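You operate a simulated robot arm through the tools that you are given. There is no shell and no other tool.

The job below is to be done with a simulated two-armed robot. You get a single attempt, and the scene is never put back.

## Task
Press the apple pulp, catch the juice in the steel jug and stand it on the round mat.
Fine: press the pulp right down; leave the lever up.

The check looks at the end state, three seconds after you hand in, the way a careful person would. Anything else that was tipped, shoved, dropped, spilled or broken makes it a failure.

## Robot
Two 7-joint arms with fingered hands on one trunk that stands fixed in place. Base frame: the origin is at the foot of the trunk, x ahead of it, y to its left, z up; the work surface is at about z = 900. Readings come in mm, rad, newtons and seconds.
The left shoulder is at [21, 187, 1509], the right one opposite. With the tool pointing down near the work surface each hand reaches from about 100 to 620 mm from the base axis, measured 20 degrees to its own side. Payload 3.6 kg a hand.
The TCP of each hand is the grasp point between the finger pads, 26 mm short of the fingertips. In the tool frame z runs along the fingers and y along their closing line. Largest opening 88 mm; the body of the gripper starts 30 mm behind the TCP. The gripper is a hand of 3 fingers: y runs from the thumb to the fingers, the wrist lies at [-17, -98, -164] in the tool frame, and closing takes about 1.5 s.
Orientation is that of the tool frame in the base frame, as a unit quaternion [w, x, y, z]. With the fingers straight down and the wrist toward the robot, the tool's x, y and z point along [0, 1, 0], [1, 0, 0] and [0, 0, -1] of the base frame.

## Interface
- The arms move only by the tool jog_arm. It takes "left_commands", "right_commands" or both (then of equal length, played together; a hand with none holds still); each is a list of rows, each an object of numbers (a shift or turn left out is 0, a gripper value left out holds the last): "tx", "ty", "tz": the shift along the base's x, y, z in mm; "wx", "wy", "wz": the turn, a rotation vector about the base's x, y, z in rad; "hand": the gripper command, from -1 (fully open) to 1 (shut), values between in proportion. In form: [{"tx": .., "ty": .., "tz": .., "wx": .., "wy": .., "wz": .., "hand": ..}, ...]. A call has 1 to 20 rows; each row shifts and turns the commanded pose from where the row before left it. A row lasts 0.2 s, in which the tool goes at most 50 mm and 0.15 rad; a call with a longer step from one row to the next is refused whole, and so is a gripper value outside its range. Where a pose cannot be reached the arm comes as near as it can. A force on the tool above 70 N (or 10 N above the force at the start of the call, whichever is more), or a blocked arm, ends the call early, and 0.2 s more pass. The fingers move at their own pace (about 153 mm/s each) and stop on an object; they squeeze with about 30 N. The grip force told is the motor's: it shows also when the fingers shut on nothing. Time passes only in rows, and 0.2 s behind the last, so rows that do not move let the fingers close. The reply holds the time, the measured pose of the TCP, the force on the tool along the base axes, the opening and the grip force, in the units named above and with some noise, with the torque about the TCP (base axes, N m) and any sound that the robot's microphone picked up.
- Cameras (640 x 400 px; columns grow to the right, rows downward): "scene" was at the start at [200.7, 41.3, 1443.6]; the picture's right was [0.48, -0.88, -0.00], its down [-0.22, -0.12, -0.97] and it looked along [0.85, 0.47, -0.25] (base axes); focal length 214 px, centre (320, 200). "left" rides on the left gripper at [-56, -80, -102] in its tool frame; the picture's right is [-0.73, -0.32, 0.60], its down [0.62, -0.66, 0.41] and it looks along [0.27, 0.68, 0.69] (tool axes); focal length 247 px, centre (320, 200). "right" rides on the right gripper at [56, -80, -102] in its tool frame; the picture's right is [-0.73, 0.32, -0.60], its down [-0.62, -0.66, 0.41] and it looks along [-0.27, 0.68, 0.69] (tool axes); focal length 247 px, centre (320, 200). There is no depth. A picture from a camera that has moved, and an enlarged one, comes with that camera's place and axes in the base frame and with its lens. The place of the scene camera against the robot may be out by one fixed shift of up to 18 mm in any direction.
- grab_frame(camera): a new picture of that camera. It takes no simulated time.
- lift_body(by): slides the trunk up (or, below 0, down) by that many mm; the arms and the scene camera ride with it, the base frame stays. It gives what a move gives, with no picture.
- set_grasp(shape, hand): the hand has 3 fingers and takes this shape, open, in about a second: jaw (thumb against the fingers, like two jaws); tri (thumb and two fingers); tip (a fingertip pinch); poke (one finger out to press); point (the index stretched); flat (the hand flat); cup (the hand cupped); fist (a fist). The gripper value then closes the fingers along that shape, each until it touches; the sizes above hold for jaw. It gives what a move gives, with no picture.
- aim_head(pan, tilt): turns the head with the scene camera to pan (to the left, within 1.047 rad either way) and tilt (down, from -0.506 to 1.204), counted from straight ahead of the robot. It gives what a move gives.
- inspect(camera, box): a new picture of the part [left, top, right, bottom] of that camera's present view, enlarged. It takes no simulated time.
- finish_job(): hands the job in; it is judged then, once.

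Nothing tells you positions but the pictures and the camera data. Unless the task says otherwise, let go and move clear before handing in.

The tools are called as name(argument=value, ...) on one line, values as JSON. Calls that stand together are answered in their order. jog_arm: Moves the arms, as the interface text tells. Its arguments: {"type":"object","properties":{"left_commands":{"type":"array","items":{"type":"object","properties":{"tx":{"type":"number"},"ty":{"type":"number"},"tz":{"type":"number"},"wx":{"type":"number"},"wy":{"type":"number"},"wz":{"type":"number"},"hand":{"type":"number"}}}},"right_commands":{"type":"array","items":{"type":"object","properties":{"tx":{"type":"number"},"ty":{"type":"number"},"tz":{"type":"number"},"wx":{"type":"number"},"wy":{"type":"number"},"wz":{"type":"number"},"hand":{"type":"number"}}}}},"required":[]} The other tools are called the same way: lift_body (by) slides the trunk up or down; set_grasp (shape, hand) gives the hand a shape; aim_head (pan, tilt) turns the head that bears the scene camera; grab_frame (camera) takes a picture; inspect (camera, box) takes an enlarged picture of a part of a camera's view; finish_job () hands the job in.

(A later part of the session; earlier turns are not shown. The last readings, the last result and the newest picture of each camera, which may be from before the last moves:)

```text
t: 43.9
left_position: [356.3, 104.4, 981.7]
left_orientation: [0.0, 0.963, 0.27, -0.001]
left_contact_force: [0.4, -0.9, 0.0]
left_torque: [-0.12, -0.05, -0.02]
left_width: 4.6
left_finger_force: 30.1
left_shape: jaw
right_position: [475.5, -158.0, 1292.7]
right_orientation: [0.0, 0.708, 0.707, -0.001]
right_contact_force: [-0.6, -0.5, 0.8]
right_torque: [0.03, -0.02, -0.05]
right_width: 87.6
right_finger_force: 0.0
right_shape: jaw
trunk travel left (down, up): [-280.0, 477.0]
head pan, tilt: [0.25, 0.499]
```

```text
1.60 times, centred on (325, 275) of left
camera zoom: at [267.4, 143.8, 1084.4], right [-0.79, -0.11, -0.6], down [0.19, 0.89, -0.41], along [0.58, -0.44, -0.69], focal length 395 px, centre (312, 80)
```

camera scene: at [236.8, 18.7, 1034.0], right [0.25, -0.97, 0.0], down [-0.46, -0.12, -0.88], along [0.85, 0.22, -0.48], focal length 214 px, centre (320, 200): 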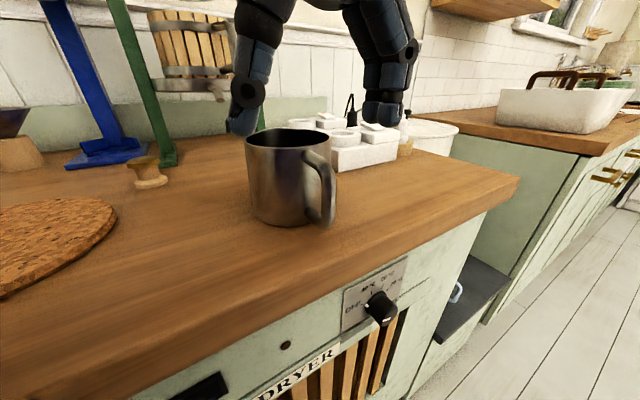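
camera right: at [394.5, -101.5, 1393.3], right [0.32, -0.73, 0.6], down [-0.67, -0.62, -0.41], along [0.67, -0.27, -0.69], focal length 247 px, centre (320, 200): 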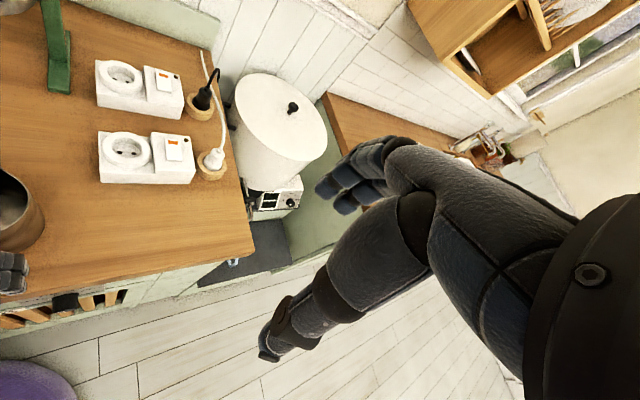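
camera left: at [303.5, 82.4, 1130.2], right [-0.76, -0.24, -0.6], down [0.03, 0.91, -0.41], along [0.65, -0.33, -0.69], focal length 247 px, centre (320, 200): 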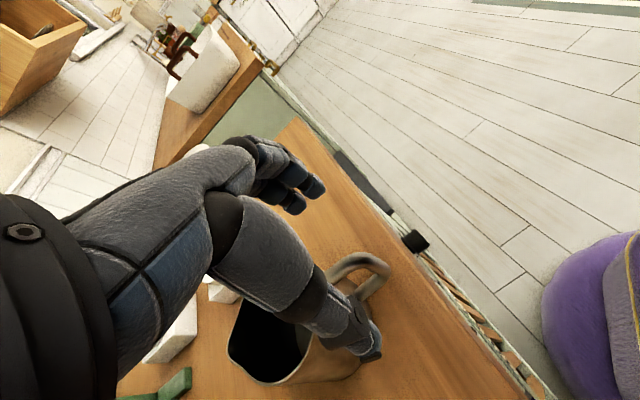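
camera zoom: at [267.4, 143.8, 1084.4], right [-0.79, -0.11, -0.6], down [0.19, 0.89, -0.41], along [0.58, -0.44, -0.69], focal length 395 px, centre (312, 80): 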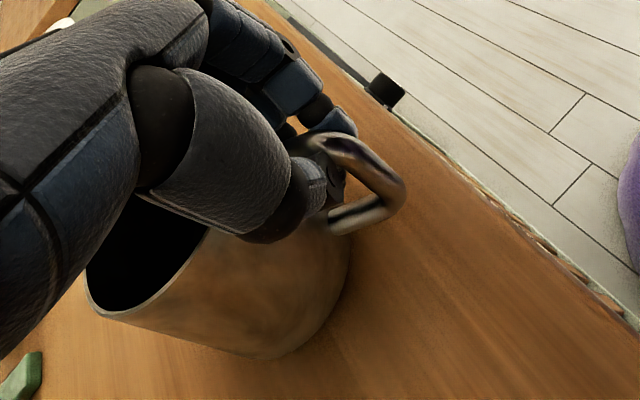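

The pinch wedges the bar up slightly and tilts the jug. Lowering about 13 mm lets the fingers close in a ring under the bar without lifting, which is what I want for sliding.

jog_arm(left_commands=[{"hand": 0.7}, {"hand": 0.6, "tz": -5}, {"tz": -8}, {"hand": 0.8}, {"hand": 1.0}, {}, {}])

inspect(camera="scene", box=[200, 60, 400, 260])

inspect(camera="left", box=[200, 150, 450, 400])

```text
t: 45.5
left_position: [356.7, 104.6, 969.1]
left_orientation: [0.0, 0.963, 0.27, 0.001]
left_contact_force: [0.1, -0.4, 0.4]
left_torque: [-0.09, -0.16, -0.03]
left_width: 0.2
left_finger_force: 30.3
left_shape: jaw
right_position: [476.0, -158.7, 1291.6]
right_orientation: [0.0, 0.707, 0.707, -0.001]
right_contact_force: [-0.4, -0.7, 0.0]
right_torque: [-0.01, 0.02, -0.02]
right_width: 87.5
right_finger_force: 0.1
right_shape: jaw
trunk travel left (down, up): [-280.0, 477.0]
head pan, tilt: [0.25, 0.499]
```

```text
2.00 times, centred on (300, 160) of scene
camera zoom: at [236.8, 18.8, 1034.1], right [0.25, -0.97, 0.0], down [-0.46, -0.12, -0.88], along [0.85, 0.22, -0.48], focal length 429 px, centre (360, 280)
```

zoom: 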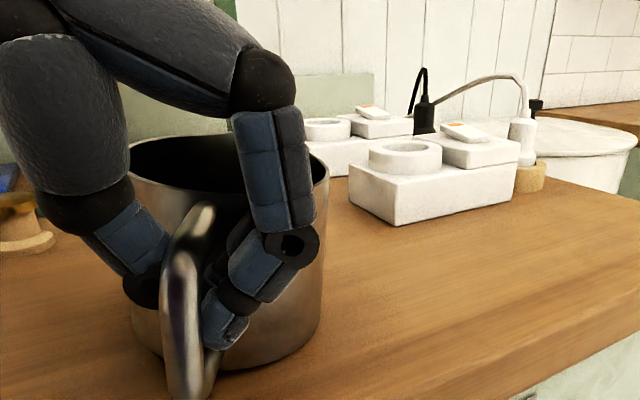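

```text
1.60 times, centred on (325, 275) of left
camera zoom: at [267.1, 143.5, 1071.7], right [-0.79, -0.11, -0.6], down [0.19, 0.89, -0.41], along [0.58, -0.44, -0.69], focal length 395 px, centre (312, 80)
```

zoom: 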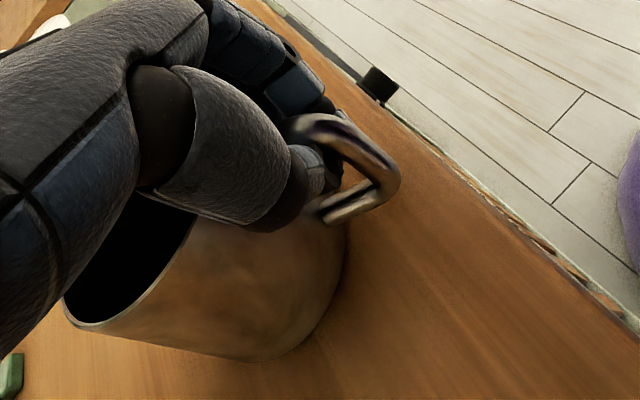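

The fingers now form a ring through the handle with the jug flat on the table. I'll slide it slowly toward the press spout in two stages.

jog_arm(left_commands=[{"tx": 4, "ty": 3}, {"tx": 6, "ty": 4.6}, {"tx": 6, "ty": 4.6, "wz": 0.02}, {"tx": 6, "ty": 4.6, "wz": 0.02}, {"tx": 6, "ty": 4.6, "wz": 0.02}, {"tx": 6, "ty": 4.6, "wz": 0.02}, {"tx": 6, "ty": 4.6, "wz": 0.02}, {"tx": 6, "ty": 4.6}, {"tx": 6, "ty": 4.6}, {"tx": 4, "ty": 3}])

grab_frame(camera="scene")

grab_frame(camera="left")

```text
t: 47.6
left_position: [413.0, 148.1, 967.7]
left_orientation: [0.0, 0.948, 0.317, 0.0]
left_contact_force: [-2.8, -1.6, 4.0]
left_torque: [-0.19, -0.2, -0.11]
left_width: 0.0
left_finger_force: 29.5
left_shape: jaw
right_position: [474.3, -157.3, 1292.4]
right_orientation: [0.0, 0.707, 0.707, 0.0]
right_contact_force: [0.0, 0.5, -0.4]
right_torque: [0.02, -0.03, 0.0]
right_width: 87.5
right_finger_force: 0.0
right_shape: jaw
trunk travel left (down, up): [-280.0, 477.0]
head pan, tilt: [0.25, 0.499]
```

```text
taken
camera scene: at [236.3, 18.6, 1034.2], right [0.25, -0.97, 0.0], down [-0.46, -0.12, -0.88], along [0.85, 0.22, -0.48], focal length 214 px, centre (320, 200)
```

scene: 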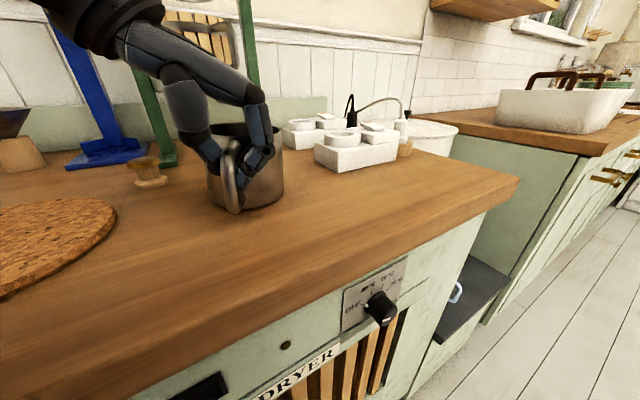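

```text
taken
camera left: at [320.0, 177.0, 1071.6], right [-0.78, -0.19, -0.6], down [0.1, 0.91, -0.41], along [0.62, -0.38, -0.69], focal length 247 px, centre (320, 200)
```

left: 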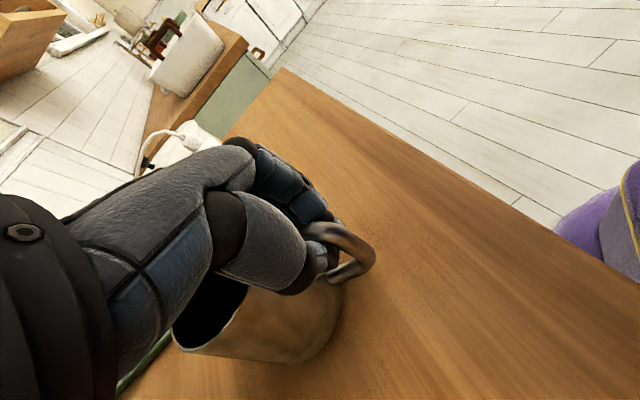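

The slide works with low forces. I'll bring the right hand's camera back so I can see the jug and spout together from above.

jog_arm(right_commands=[{"ty": 40, "tz": -10}, {"ty": 40, "tz": -15}, {"ty": 35, "tz": -15}])

grab_frame(camera="right")

aim_head(pan=0.55, tilt=0.3)

grab_frame(camera="scene")

```text
t: 48.5
left_position: [412.9, 147.8, 968.4]
left_orientation: [0.001, 0.948, 0.318, 0.0]
left_contact_force: [-1.1, -2.0, 2.6]
left_torque: [-0.22, -0.23, -0.1]
left_width: 0.0
left_finger_force: 29.7
left_shape: jaw
right_position: [476.3, -43.1, 1251.8]
right_orientation: [0.0, 0.707, 0.707, -0.001]
right_contact_force: [0.3, 1.0, -0.7]
right_torque: [0.0, -0.01, -0.01]
right_width: 87.6
right_finger_force: 0.0
right_shape: jaw
trunk travel left (down, up): [-280.0, 477.0]
head pan, tilt: [0.25, 0.499]
```

```text
taken
camera right: at [394.9, 13.9, 1353.2], right [0.32, -0.73, 0.6], down [-0.67, -0.62, -0.41], along [0.67, -0.27, -0.69], focal length 247 px, centre (320, 200)
```

right: 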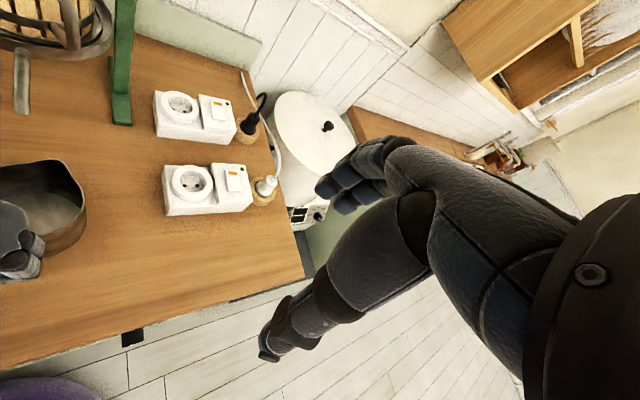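

```text
t: 49.2
left_position: [413.1, 147.1, 967.1]
left_orientation: [0.0, 0.948, 0.317, 0.0]
left_contact_force: [-1.3, -1.6, 3.3]
left_torque: [-0.24, -0.23, -0.12]
left_width: 0.0
left_finger_force: 29.7
left_shape: jaw
right_position: [475.3, -43.7, 1251.2]
right_orientation: [-0.001, 0.707, 0.708, 0.001]
right_contact_force: [-1.0, -1.0, -0.5]
right_torque: [0.02, -0.02, 0.03]
right_width: 87.8
right_finger_force: 0.0
right_shape: jaw
trunk travel left (down, up): [-280.0, 477.0]
head pan, tilt: [0.55, 0.3]
```

```text
taken
camera scene: at [227.9, 45.0, 1052.5], right [0.52, -0.85, 0.0], down [-0.25, -0.15, -0.96], along [0.81, 0.5, -0.3], focal length 214 px, centre (320, 200)
```

scene: 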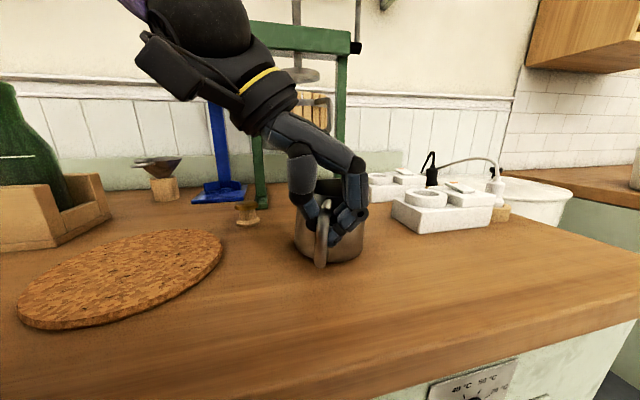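

inspect(camera="right", box=[0, 30, 140, 290])

inspect(camera="scene", box=[240, 40, 400, 280])

```text
1.54 times, centred on (70, 160) of right
camera zoom: at [395.0, 12.5, 1353.5], right [0.32, -0.73, 0.6], down [-0.66, -0.62, -0.41], along [0.68, -0.27, -0.69], focal length 380 px, centre (705, 262)
```

zoom: 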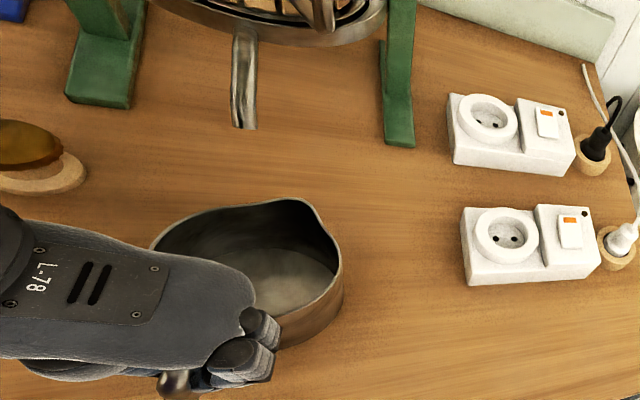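

```text
1.67 times, centred on (320, 160) of scene
camera zoom: at [227.9, 45.0, 1052.5], right [0.52, -0.85, 0.0], down [-0.25, -0.15, -0.96], along [0.81, 0.5, -0.3], focal length 358 px, centre (320, 267)
```

zoom: 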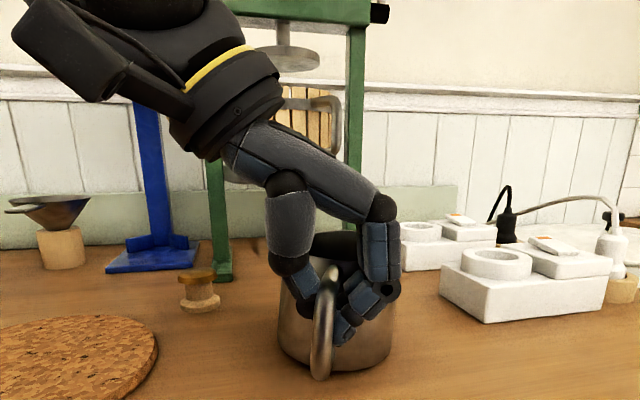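

Measured from the right camera, the jug centre is at about (475, 172), turned to about 18°. I'll swing the handle clockwise around the jug first, so that I'm pushing from directly behind it toward the spout.

jog_arm(left_commands=[{"tx": 3, "ty": -6, "wz": 0.04}, {"tx": 4, "ty": -6, "wz": 0.04}, {"tx": 4.5, "ty": -6, "wz": 0.05}, {"tx": 5, "ty": -6, "wz": 0.05}])

inspect(camera="right", box=[0, 30, 140, 290])

inspect(camera="scene", box=[240, 40, 400, 280])

```text
t: 50.2
left_position: [428.5, 122.3, 967.0]
left_orientation: [0.001, 0.916, 0.402, 0.0]
left_contact_force: [-2.2, -0.1, 3.2]
left_torque: [-0.06, -0.11, 0.03]
left_width: 0.0
left_finger_force: 29.7
left_shape: jaw
right_position: [474.9, -43.6, 1251.3]
right_orientation: [-0.001, 0.707, 0.707, 0.0]
right_contact_force: [0.2, 0.0, -0.2]
right_torque: [-0.03, 0.01, -0.02]
right_width: 87.9
right_finger_force: 0.0
right_shape: jaw
trunk travel left (down, up): [-280.0, 477.0]
head pan, tilt: [0.55, 0.3]
```

```text
1.54 times, centred on (70, 160) of right
camera zoom: at [395.2, 12.6, 1353.3], right [0.32, -0.73, 0.6], down [-0.67, -0.62, -0.41], along [0.67, -0.27, -0.69], focal length 380 px, centre (705, 262)
```

zoom: 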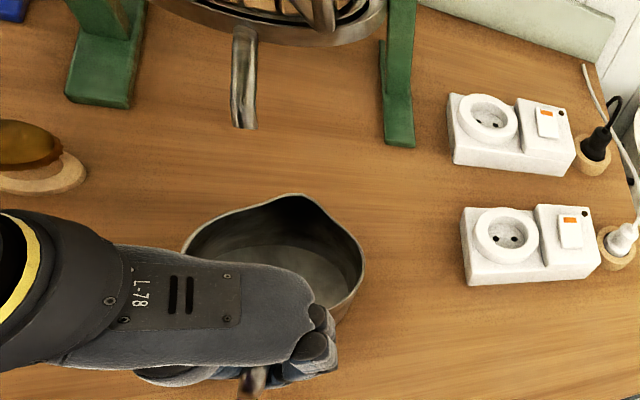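

```text
1.67 times, centred on (320, 160) of scene
camera zoom: at [228.0, 45.0, 1052.5], right [0.52, -0.85, 0.0], down [-0.25, -0.15, -0.96], along [0.81, 0.5, -0.3], focal length 358 px, centre (320, 267)
```

zoom: 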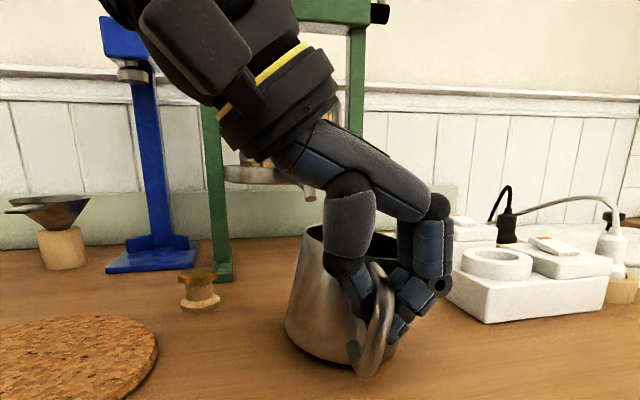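

The jug turned to about 37° and its centre is near (483, 163). It's slightly tilted by the fingers, so I'll ease up 4 mm and swing a bit further to line up with the spout.

jog_arm(left_commands=[{"tz": 4}, {"tx": 5, "ty": -4, "wz": 0.035}, {"tx": 5, "ty": -4, "wz": 0.035}, {"tx": 5, "ty": -4, "wz": 0.035}, {"tx": 3, "ty": -2, "wz": 0.03}])

inspect(camera="right", box=[0, 30, 140, 290])

inspect(camera="scene", box=[240, 40, 400, 280])

```text
t: 51.5
left_position: [446.5, 108.8, 972.3]
left_orientation: [0.001, 0.887, 0.462, -0.002]
left_contact_force: [-0.4, -1.1, 0.2]
left_torque: [-0.02, -0.07, 0.06]
left_width: 0.1
left_finger_force: 30.1
left_shape: jaw
right_position: [476.6, -44.1, 1252.4]
right_orientation: [0.0, 0.707, 0.707, -0.001]
right_contact_force: [-0.6, 0.2, 1.1]
right_torque: [0.03, -0.01, -0.01]
right_width: 87.6
right_finger_force: 0.0
right_shape: jaw
trunk travel left (down, up): [-280.0, 477.0]
head pan, tilt: [0.55, 0.3]
```

```text
1.54 times, centred on (70, 160) of right
camera zoom: at [395.5, 12.8, 1353.3], right [0.32, -0.73, 0.6], down [-0.67, -0.62, -0.41], along [0.67, -0.27, -0.69], focal length 380 px, centre (705, 262)
```

zoom: 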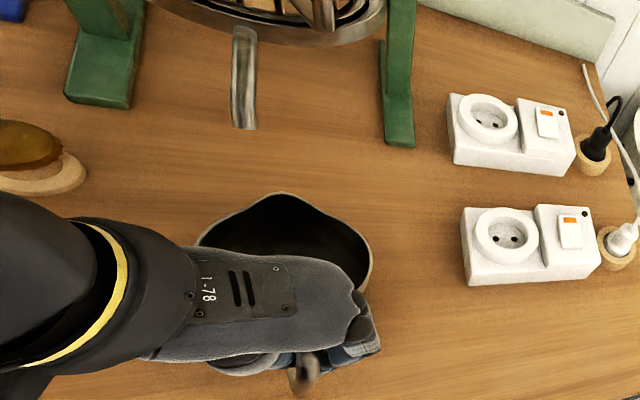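

```text
1.67 times, centred on (320, 160) of scene
camera zoom: at [228.2, 45.2, 1052.5], right [0.52, -0.85, 0.0], down [-0.25, -0.15, -0.96], along [0.81, 0.5, -0.3], focal length 358 px, centre (320, 267)
```

zoom: 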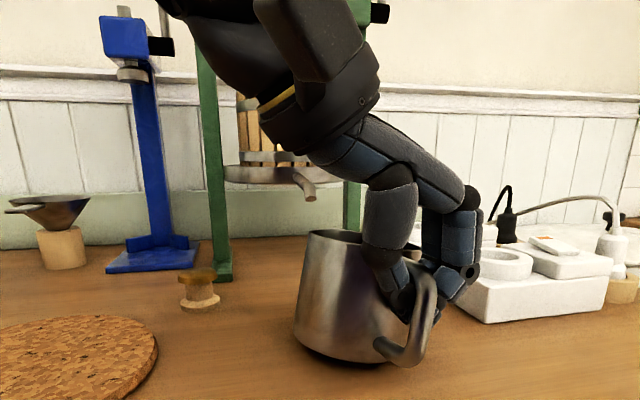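

The jug is at (487, 158), pointing about 51°. Now I'll push toward the spout in steps.

jog_arm(left_commands=[{"tx": 3, "ty": 4.5}, {"tx": 4, "ty": 6.3}, {"tx": 4, "ty": 6.3}, {"tx": 4, "ty": 6.3}, {"tx": 4, "ty": 6.3}, {"tx": 3, "ty": 4.5}])

inspect(camera="right", box=[0, 30, 140, 290])

inspect(camera="scene", box=[240, 40, 400, 280])

```text
t: 52.9
left_position: [467.9, 145.2, 973.9]
left_orientation: [0.0, 0.887, 0.462, -0.001]
left_contact_force: [-0.9, -1.3, -0.2]
left_torque: [-0.01, -0.05, -0.05]
left_width: 0.1
left_finger_force: 30.6
left_shape: jaw
right_position: [475.4, -43.6, 1251.4]
right_orientation: [-0.001, 0.707, 0.707, -0.001]
right_contact_force: [0.1, 0.5, -0.3]
right_torque: [-0.01, -0.01, 0.0]
right_width: 87.5
right_finger_force: 0.1
right_shape: jaw
trunk travel left (down, up): [-280.0, 477.0]
head pan, tilt: [0.55, 0.3]
```

```text
1.54 times, centred on (70, 160) of right
camera zoom: at [395.4, 12.7, 1353.3], right [0.32, -0.73, 0.6], down [-0.67, -0.62, -0.41], along [0.67, -0.27, -0.69], focal length 380 px, centre (705, 262)
```

zoom: 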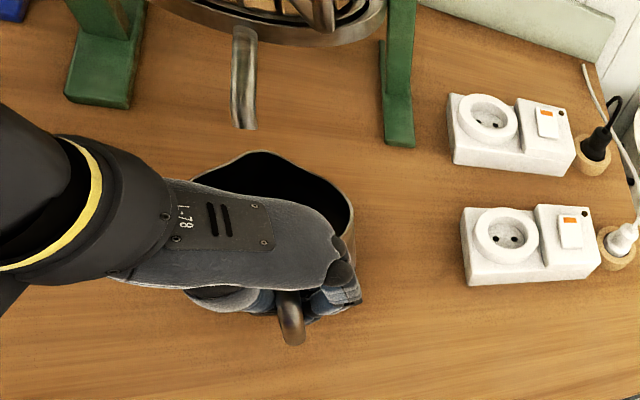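

```text
1.67 times, centred on (320, 160) of scene
camera zoom: at [228.2, 45.1, 1052.5], right [0.52, -0.85, 0.0], down [-0.25, -0.15, -0.96], along [0.81, 0.5, -0.3], focal length 358 px, centre (320, 267)
```

zoom: 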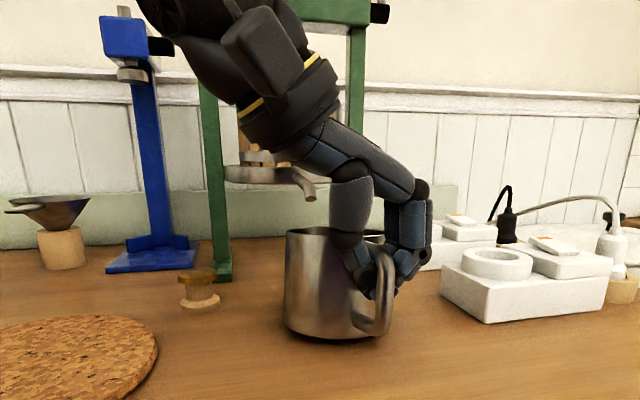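

The jug is now near (511, 193). I'll push the remaining ~43 mm in careful steps.

jog_arm(left_commands=[{"tx": 3, "ty": 5}, {"tx": 3.5, "ty": 6}, {"tx": 3.5, "ty": 6}, {"tx": 3.5, "ty": 6}, {"tx": 3, "ty": 5}])

inspect(camera="right", box=[0, 30, 140, 290])

inspect(camera="scene", box=[240, 40, 400, 280])

```text
t: 54.0
left_position: [485.1, 172.1, 972.5]
left_orientation: [-0.001, 0.886, 0.463, 0.0]
left_contact_force: [-0.6, -1.3, 1.1]
left_torque: [-0.01, -0.06, -0.01]
left_width: 0.0
left_finger_force: 30.0
left_shape: jaw
right_position: [474.7, -43.5, 1252.0]
right_orientation: [-0.001, 0.707, 0.707, -0.002]
right_contact_force: [0.7, 0.7, -0.1]
right_torque: [0.03, -0.04, 0.02]
right_width: 87.6
right_finger_force: 0.0
right_shape: jaw
trunk travel left (down, up): [-280.0, 477.0]
head pan, tilt: [0.55, 0.3]
```

```text
1.54 times, centred on (70, 160) of right
camera zoom: at [395.4, 12.8, 1353.3], right [0.32, -0.73, 0.6], down [-0.67, -0.62, -0.41], along [0.67, -0.27, -0.69], focal length 380 px, centre (705, 262)
```

zoom: 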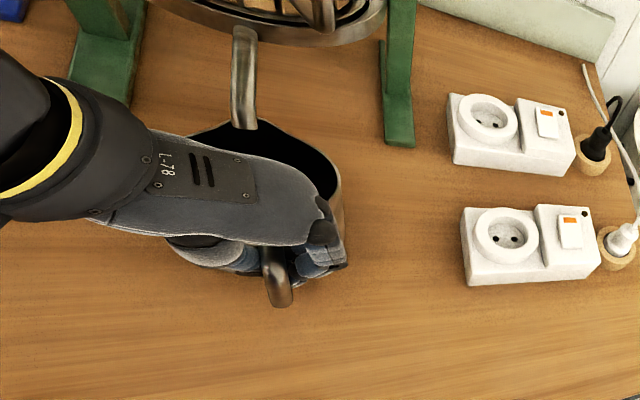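

```text
1.67 times, centred on (320, 160) of scene
camera zoom: at [228.2, 45.1, 1052.5], right [0.52, -0.85, 0.0], down [-0.25, -0.15, -0.96], along [0.81, 0.5, -0.3], focal length 358 px, centre (320, 267)
```

zoom: 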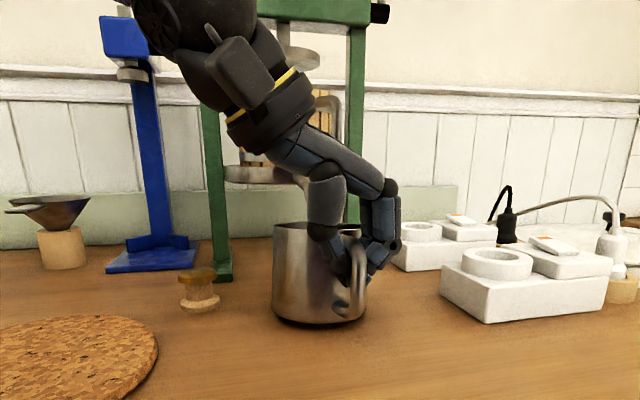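

The jug centre is at about (530, 222), with the spout tip above its opening, roughly 18 mm behind centre. I'll release gently, lift the hand straight up past the handle, then back away.

jog_arm(left_commands=[{"hand": 0.8}, {"hand": 0.5}, {"hand": 0.2}, {"hand": -0.2}, {"hand": -0.6}, {}, {}])

inspect(camera="right", box=[0, 30, 140, 290])

inspect(camera="scene", box=[240, 40, 400, 280])

```text
t: 55.6
left_position: [485.1, 171.5, 972.1]
left_orientation: [0.0, 0.887, 0.462, 0.0]
left_contact_force: [-0.2, -0.1, 0.4]
left_torque: [-0.02, 0.02, 0.01]
left_width: 70.3
left_finger_force: 0.0
left_shape: jaw
right_position: [476.6, -43.4, 1251.6]
right_orientation: [-0.001, 0.707, 0.707, -0.001]
right_contact_force: [0.0, -0.2, 0.2]
right_torque: [0.02, 0.01, 0.0]
right_width: 87.9
right_finger_force: 0.1
right_shape: jaw
trunk travel left (down, up): [-280.0, 477.0]
head pan, tilt: [0.55, 0.3]
```

```text
1.54 times, centred on (70, 160) of right
camera zoom: at [395.5, 12.8, 1353.3], right [0.32, -0.73, 0.6], down [-0.67, -0.62, -0.41], along [0.67, -0.27, -0.69], focal length 380 px, centre (705, 262)
```

zoom: 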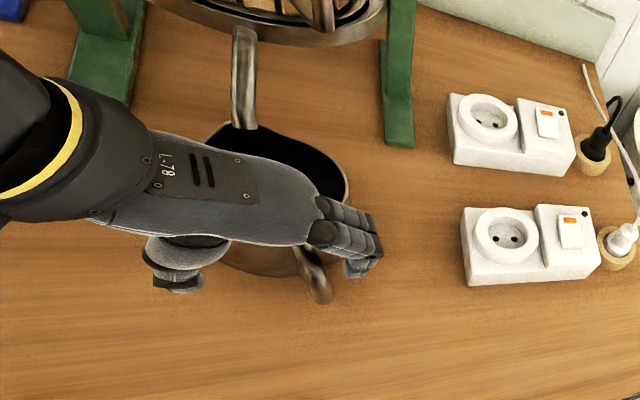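

```text
1.67 times, centred on (320, 160) of scene
camera zoom: at [228.2, 45.2, 1052.5], right [0.52, -0.85, 0.0], down [-0.25, -0.15, -0.96], along [0.81, 0.5, -0.3], focal length 358 px, centre (320, 267)
```

zoom: 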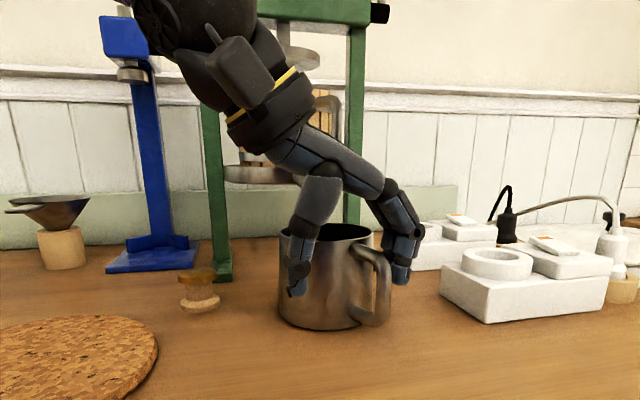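

Released. Now I'll lift the hand up and move it back and away from the jug.

jog_arm(left_commands=[{"tz": 12}, {"tz": 20}, {"tz": 25}, {"tz": 30}, {"tx": -15, "ty": -10, "tz": 30}, {"tx": -25, "ty": -5, "tz": 30}, {"tx": -30, "tz": 30}])

inspect(camera="right", box=[0, 30, 140, 290])

grab_frame(camera="scene")

inspect(camera="scene", box=[220, 40, 400, 280])

```text
t: 57.2
left_position: [413.1, 156.5, 1151.8]
left_orientation: [0.0, 0.887, 0.462, 0.001]
left_contact_force: [-0.4, 0.3, 0.7]
left_torque: [-0.03, -0.01, -0.02]
left_width: 70.0
left_finger_force: 0.0
left_shape: jaw
right_position: [474.3, -44.0, 1250.9]
right_orientation: [0.0, 0.707, 0.707, 0.0]
right_contact_force: [0.5, -0.3, -0.4]
right_torque: [0.0, 0.03, 0.0]
right_width: 87.8
right_finger_force: 0.0
right_shape: jaw
trunk travel left (down, up): [-280.0, 477.0]
head pan, tilt: [0.55, 0.3]
```

```text
1.54 times, centred on (70, 160) of right
camera zoom: at [394.3, 12.8, 1353.8], right [0.32, -0.73, 0.6], down [-0.66, -0.62, -0.41], along [0.68, -0.27, -0.69], focal length 380 px, centre (705, 262)
```

zoom: 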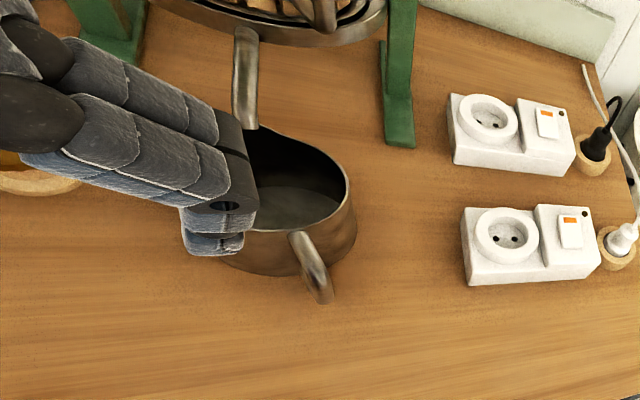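

```text
taken
camera scene: at [227.5, 45.2, 1052.7], right [0.52, -0.85, 0.0], down [-0.25, -0.15, -0.96], along [0.81, 0.5, -0.3], focal length 214 px, centre (320, 200)
```

scene: 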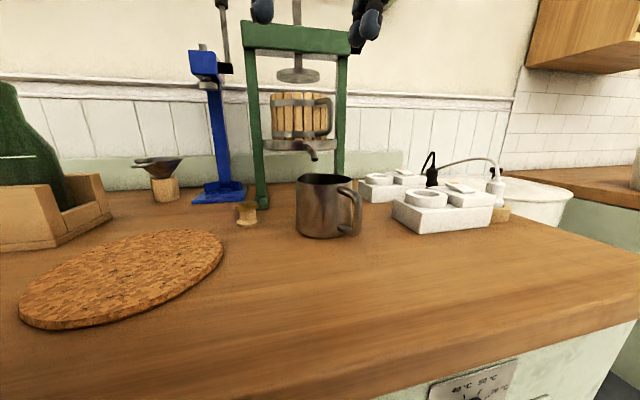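

```text
1.67 times, centred on (310, 160) of scene
camera zoom: at [227.5, 45.2, 1052.7], right [0.52, -0.85, 0.0], down [-0.25, -0.15, -0.96], along [0.81, 0.5, -0.3], focal length 358 px, centre (337, 267)
```

zoom: 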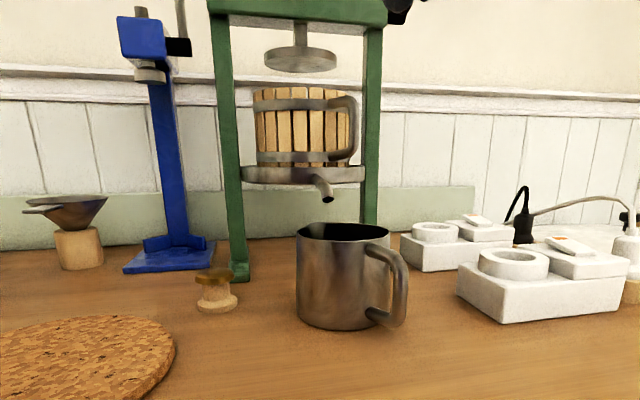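

This clear view shows the plate centred over the basket. It also shows the jug centre nearer (521, 211), which leaves the spout tip about 30 mm behind centre, too marginal. I'll straddle the handle again and nudge the jug about 22 mm further without closing on it.

jog_arm(left_commands=[{"tx": 17, "ty": -4, "tz": -20, "wz": 0.03}, {"tx": 17, "ty": -4, "tz": -25, "wz": 0.03}, {"tx": 17, "ty": -4, "tz": -30, "wz": 0.03}, {"tx": 18, "ty": -4.5, "tz": -30}, {}])

inspect(camera="right", box=[0, 30, 140, 290])

inspect(camera="scene", box=[220, 40, 400, 280])

inspect(camera="left", box=[200, 150, 450, 400])

```text
t: 58.5
left_position: [484.0, 142.0, 1045.8]
left_orientation: [0.0, 0.865, 0.502, -0.001]
left_contact_force: [-0.1, 0.8, 0.0]
left_torque: [0.02, 0.0, 0.0]
left_width: 69.8
left_finger_force: 0.0
left_shape: jaw
right_position: [475.9, -44.9, 1252.4]
right_orientation: [0.0, 0.707, 0.707, 0.0]
right_contact_force: [-0.2, -0.1, -0.4]
right_torque: [0.0, 0.0, -0.01]
right_width: 87.7
right_finger_force: 0.2
right_shape: jaw
trunk travel left (down, up): [-280.0, 477.0]
head pan, tilt: [0.55, 0.3]
```

```text
1.54 times, centred on (70, 160) of right
camera zoom: at [394.7, 12.5, 1353.6], right [0.32, -0.73, 0.6], down [-0.66, -0.62, -0.41], along [0.68, -0.27, -0.69], focal length 380 px, centre (705, 262)
```

zoom: 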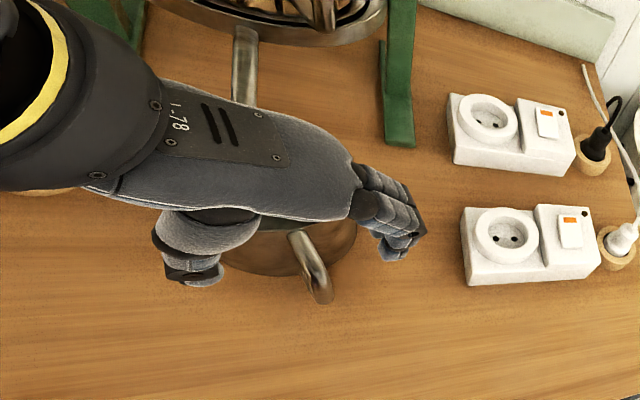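

```text
1.67 times, centred on (310, 160) of scene
camera zoom: at [227.7, 45.0, 1052.7], right [0.52, -0.85, 0.0], down [-0.25, -0.15, -0.96], along [0.81, 0.5, -0.3], focal length 358 px, centre (337, 267)
```

zoom: 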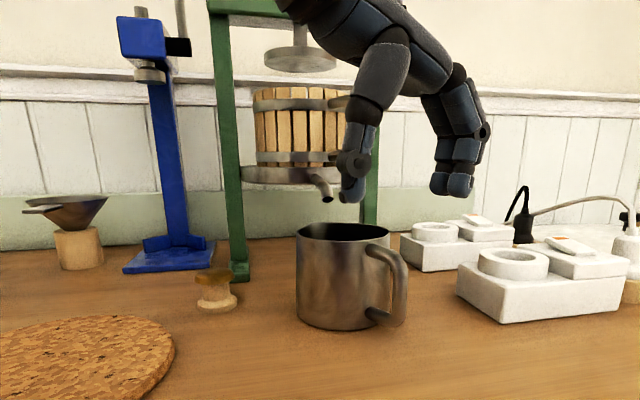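

```text
1.60 times, centred on (325, 275) of left
camera zoom: at [387.0, 131.9, 1148.9], right [-0.64, -0.48, -0.6], down [-0.27, 0.87, -0.41], along [0.72, -0.1, -0.69], focal length 395 px, centre (312, 80)
```

zoom: 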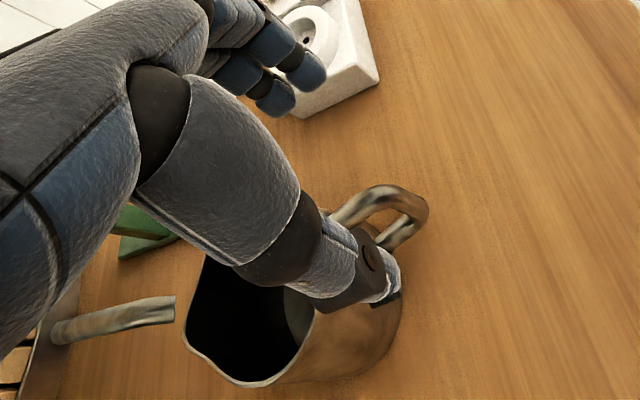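

The left camera confirms the jug centre at about (521, 213), the handle bar at (485, 146) right below the TCP, and the spout tip near (537, 239). I'll descend around the handle and close partway, not touching it.

jog_arm(left_commands=[{"tz": -20}, {"tz": -20}, {"tz": -20}, {"tz": -15}, {"hand": -0.2}, {"hand": 0.1}, {}])

inspect(camera="scene", box=[220, 40, 400, 280])

inspect(camera="left", box=[200, 150, 450, 400])

```text
t: 60.0
left_position: [483.1, 142.6, 969.9]
left_orientation: [0.0, 0.865, 0.501, -0.001]
left_contact_force: [0.4, -0.3, 0.1]
left_torque: [0.0, 0.02, -0.02]
left_width: 40.2
left_finger_force: 0.1
left_shape: jaw
right_position: [477.0, -42.9, 1251.9]
right_orientation: [-0.001, 0.708, 0.707, 0.0]
right_contact_force: [0.5, 0.2, 0.7]
right_torque: [-0.03, 0.02, -0.01]
right_width: 87.6
right_finger_force: 0.1
right_shape: jaw
trunk travel left (down, up): [-280.0, 477.0]
head pan, tilt: [0.55, 0.3]
```

```text
1.67 times, centred on (310, 160) of scene
camera zoom: at [228.2, 45.1, 1052.5], right [0.52, -0.85, 0.0], down [-0.25, -0.15, -0.96], along [0.81, 0.5, -0.3], focal length 358 px, centre (337, 267)
```

zoom: 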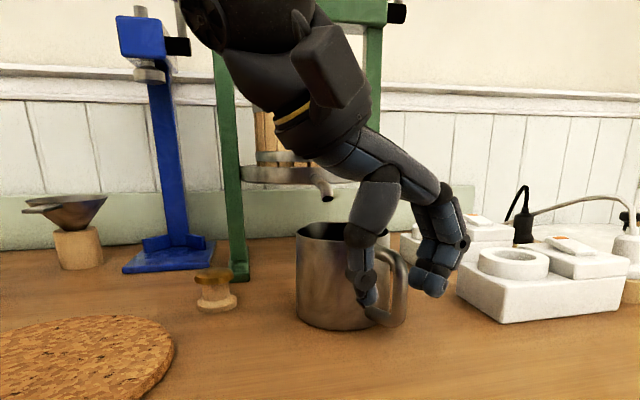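

```text
1.60 times, centred on (325, 275) of left
camera zoom: at [387.2, 133.7, 1073.1], right [-0.64, -0.48, -0.6], down [-0.27, 0.87, -0.41], along [0.72, -0.1, -0.69], focal length 395 px, centre (312, 80)
```

zoom: 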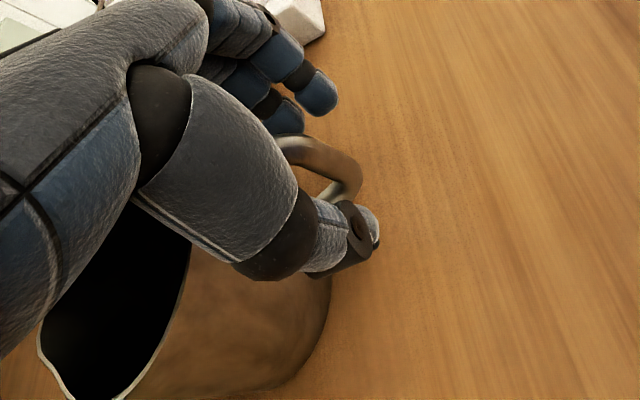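

The fingers straddle the handle. Now I'll push forward about 37 mm, with contact expected after ~13 mm.

jog_arm(left_commands=[{"tx": 2.4, "ty": 4}, {"tx": 2.4, "ty": 4}, {"tx": 2.4, "ty": 4}, {"tx": 2.4, "ty": 4}, {"tx": 2.4, "ty": 4}, {"tx": 2.4, "ty": 4}, {"tx": 2, "ty": 3.5}])

inspect(camera="scene", box=[220, 40, 400, 280])

inspect(camera="right", box=[0, 30, 140, 290])

inspect(camera="left", box=[150, 150, 400, 400])

```text
t: 61.6
left_position: [501.5, 168.4, 970.4]
left_orientation: [0.0, 0.865, 0.502, 0.001]
left_contact_force: [-0.1, 0.1, -0.7]
left_torque: [-0.02, 0.0, -0.01]
left_width: 40.1
left_finger_force: 0.2
left_shape: jaw
right_position: [477.3, -43.5, 1253.0]
right_orientation: [-0.001, 0.707, 0.707, -0.001]
right_contact_force: [-0.1, -0.9, 0.8]
right_torque: [-0.01, 0.04, 0.02]
right_width: 87.6
right_finger_force: 0.1
right_shape: jaw
trunk travel left (down, up): [-280.0, 477.0]
head pan, tilt: [0.55, 0.3]
```

```text
1.67 times, centred on (310, 160) of scene
camera zoom: at [228.2, 45.1, 1052.5], right [0.52, -0.85, 0.0], down [-0.25, -0.15, -0.96], along [0.81, 0.5, -0.3], focal length 358 px, centre (337, 267)
```

zoom: 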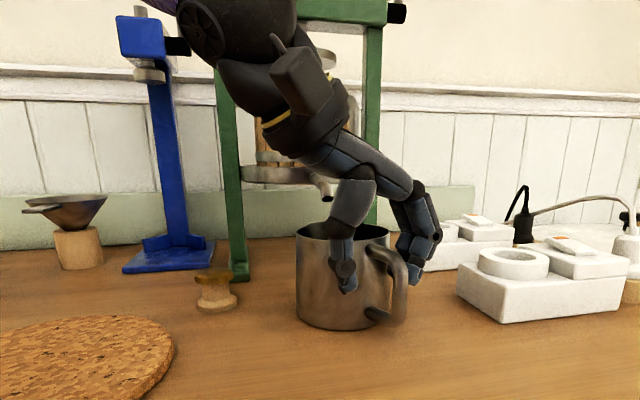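

```text
1.54 times, centred on (70, 160) of right
camera zoom: at [395.4, 12.8, 1353.3], right [0.32, -0.73, 0.6], down [-0.67, -0.62, -0.41], along [0.67, -0.27, -0.69], focal length 380 px, centre (705, 262)
```

zoom: 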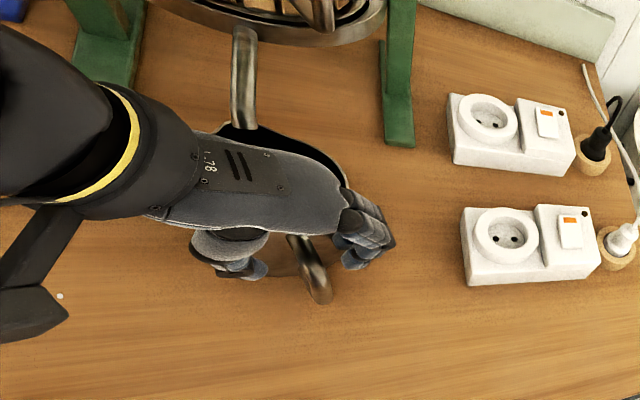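

```text
1.60 times, centred on (275, 275) of left
camera zoom: at [403.5, 159.0, 1073.1], right [-0.64, -0.48, -0.6], down [-0.27, 0.87, -0.41], along [0.72, -0.1, -0.69], focal length 395 px, centre (392, 80)
```

zoom: 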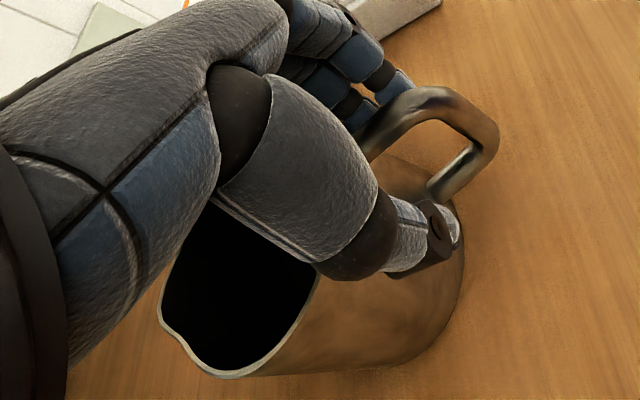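

The jug hasn't moved yet, so the fingers are just reaching the wall. To keep the palm clear of the spout I'll tilt the hand back about 17° and then continue the push.

jog_arm(left_commands=[{"wx": 0.087, "wy": -0.05}, {"wx": 0.087, "wy": -0.05}, {"wx": 0.087, "wy": -0.05}, {"tx": 2, "ty": 3.4}, {"tx": 2, "ty": 3.4}])

inspect(camera="scene", box=[220, 40, 400, 280])

inspect(camera="right", box=[0, 30, 140, 290])

```text
t: 62.9
left_position: [505.0, 174.4, 968.7]
left_orientation: [-0.075, 0.855, 0.496, 0.13]
left_contact_force: [0.7, -1.0, -1.3]
left_torque: [0.0, 0.01, 0.0]
left_width: 40.1
left_finger_force: 0.1
left_shape: jaw
right_position: [475.7, -45.0, 1252.5]
right_orientation: [-0.001, 0.707, 0.707, -0.001]
right_contact_force: [0.0, 0.2, 1.0]
right_torque: [0.01, 0.0, 0.05]
right_width: 87.9
right_finger_force: 0.0
right_shape: jaw
trunk travel left (down, up): [-280.0, 477.0]
head pan, tilt: [0.55, 0.3]
```

```text
1.67 times, centred on (310, 160) of scene
camera zoom: at [228.3, 45.1, 1052.5], right [0.52, -0.85, 0.0], down [-0.25, -0.15, -0.96], along [0.81, 0.5, -0.3], focal length 358 px, centre (337, 267)
```

zoom: 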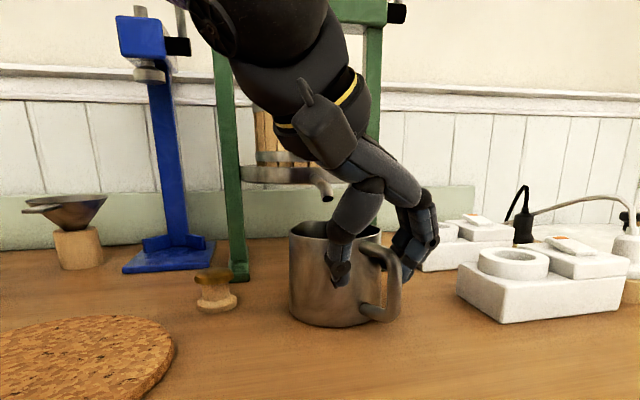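

```text
1.54 times, centred on (70, 160) of right
camera zoom: at [395.5, 12.7, 1353.3], right [0.32, -0.73, 0.6], down [-0.67, -0.62, -0.41], along [0.67, -0.27, -0.69], focal length 380 px, centre (705, 262)
```

zoom: 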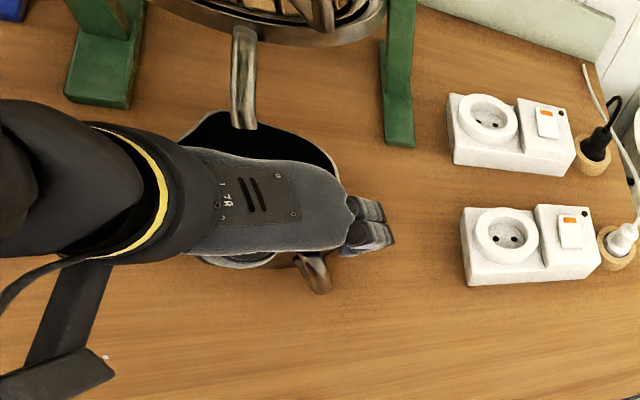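

The jug moved to about (527, 225) and the palm is well clear of the spout. I'll push another ~10 mm.

jog_arm(left_commands=[{"tx": 2, "ty": 3.6}, {"tx": 2, "ty": 3.6}, {"tx": 1, "ty": 1.8}, {}])

inspect(camera="right", box=[0, 30, 140, 290])

inspect(camera="scene", box=[220, 40, 400, 280])

```text
t: 63.9
left_position: [508.2, 184.2, 969.9]
left_orientation: [-0.074, 0.855, 0.496, 0.13]
left_contact_force: [-0.1, -0.9, -0.4]
left_torque: [-0.01, 0.0, 0.03]
left_width: 40.1
left_finger_force: 0.0
left_shape: jaw
right_position: [476.6, -44.5, 1251.3]
right_orientation: [-0.001, 0.707, 0.707, -0.001]
right_contact_force: [-0.6, 0.5, 0.6]
right_torque: [0.01, -0.02, -0.01]
right_width: 87.8
right_finger_force: 0.0
right_shape: jaw
trunk travel left (down, up): [-280.0, 477.0]
head pan, tilt: [0.55, 0.3]
```

```text
1.54 times, centred on (70, 160) of right
camera zoom: at [395.5, 12.7, 1353.3], right [0.32, -0.73, 0.6], down [-0.67, -0.62, -0.41], along [0.67, -0.27, -0.69], focal length 380 px, centre (705, 262)
```

zoom: 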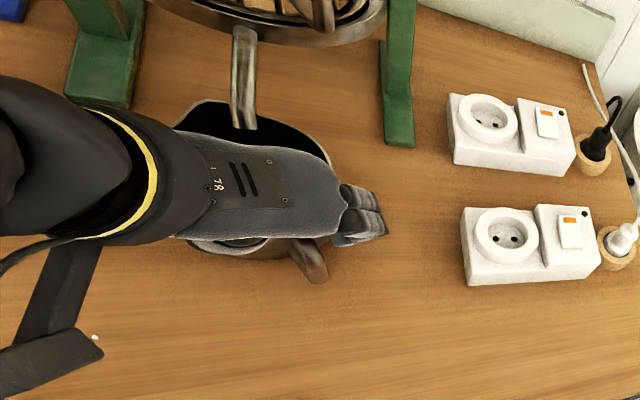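

```text
1.67 times, centred on (310, 160) of scene
camera zoom: at [228.2, 45.1, 1052.5], right [0.52, -0.85, 0.0], down [-0.25, -0.15, -0.96], along [0.81, 0.5, -0.3], focal length 358 px, centre (337, 267)
```

zoom: 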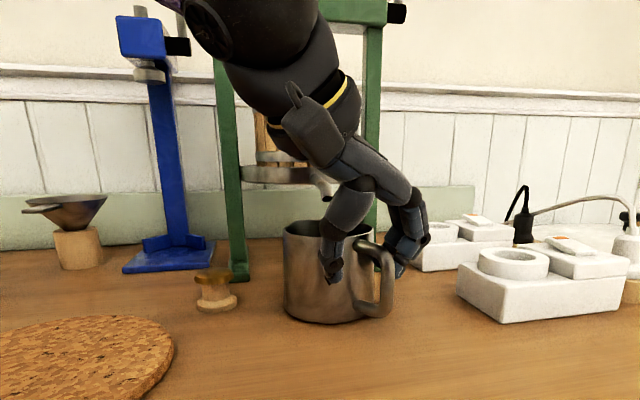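

The jug is now centred at about (532, 236), right under the spout tip at (538, 240). I'll back the hand off, open, and withdraw upward along the tool axis.

jog_arm(left_commands=[{"tx": -2, "ty": -3.5}, {"tx": -2, "ty": -3.5}, {"hand": -0.3}, {"hand": -0.6}, {}, {"tx": -4, "ty": -7, "tz": 20}, {"tx": -4, "ty": -7, "tz": 25}, {"tx": -5, "ty": -9, "tz": 30}, {"tx": -5, "ty": -9, "tz": 30}, {"tx": -20, "ty": -5, "tz": 30}, {"tx": -30, "ty": 10, "tz": 30}, {"tx": -30, "ty": 20, "tz": 30}])

grab_frame(camera="scene")

inspect(camera="scene", box=[240, 60, 380, 260])

inspect(camera="right", box=[0, 30, 140, 290])

```text
t: 66.5
left_position: [404.5, 172.2, 1166.5]
left_orientation: [-0.075, 0.855, 0.496, 0.13]
left_contact_force: [0.3, 0.0, 0.5]
left_torque: [0.01, -0.01, 0.0]
left_width: 70.2
left_finger_force: 0.0
left_shape: jaw
right_position: [475.3, -43.4, 1251.6]
right_orientation: [0.0, 0.707, 0.707, 0.0]
right_contact_force: [-0.3, 0.2, 0.8]
right_torque: [0.01, -0.03, -0.01]
right_width: 87.5
right_finger_force: 0.1
right_shape: jaw
trunk travel left (down, up): [-280.0, 477.0]
head pan, tilt: [0.55, 0.3]
```

```text
taken
camera scene: at [227.4, 45.5, 1052.7], right [0.52, -0.85, 0.0], down [-0.25, -0.15, -0.96], along [0.81, 0.5, -0.3], focal length 214 px, centre (320, 200)
```

scene: 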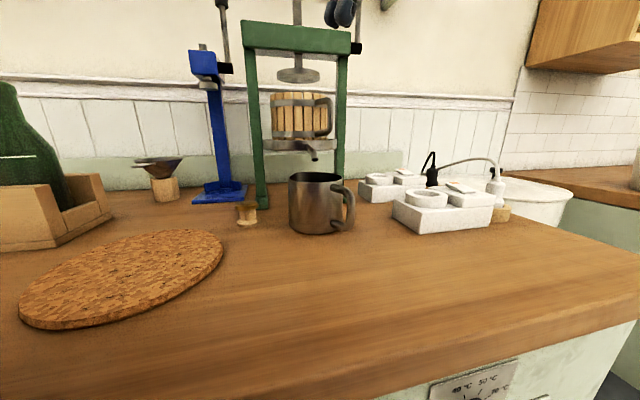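

```text
2.00 times, centred on (310, 160) of scene
camera zoom: at [227.4, 45.5, 1052.7], right [0.52, -0.85, 0.0], down [-0.25, -0.15, -0.96], along [0.81, 0.5, -0.3], focal length 429 px, centre (340, 280)
```

zoom: 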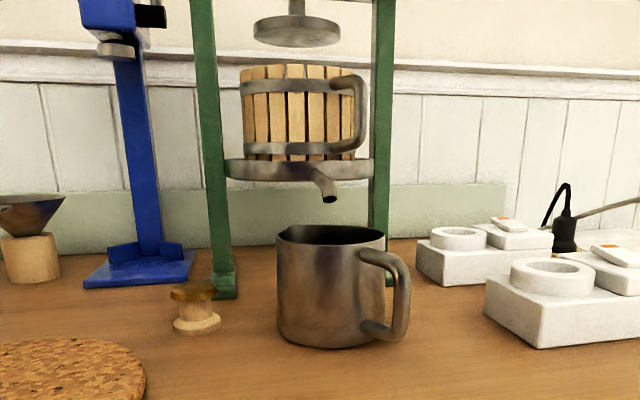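

```text
1.54 times, centred on (70, 160) of right
camera zoom: at [394.3, 13.2, 1353.8], right [0.32, -0.73, 0.6], down [-0.66, -0.62, -0.41], along [0.68, -0.27, -0.69], focal length 380 px, centre (705, 262)
```

zoom: 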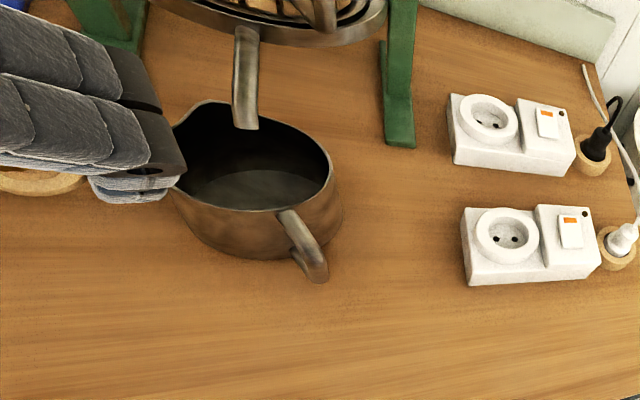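

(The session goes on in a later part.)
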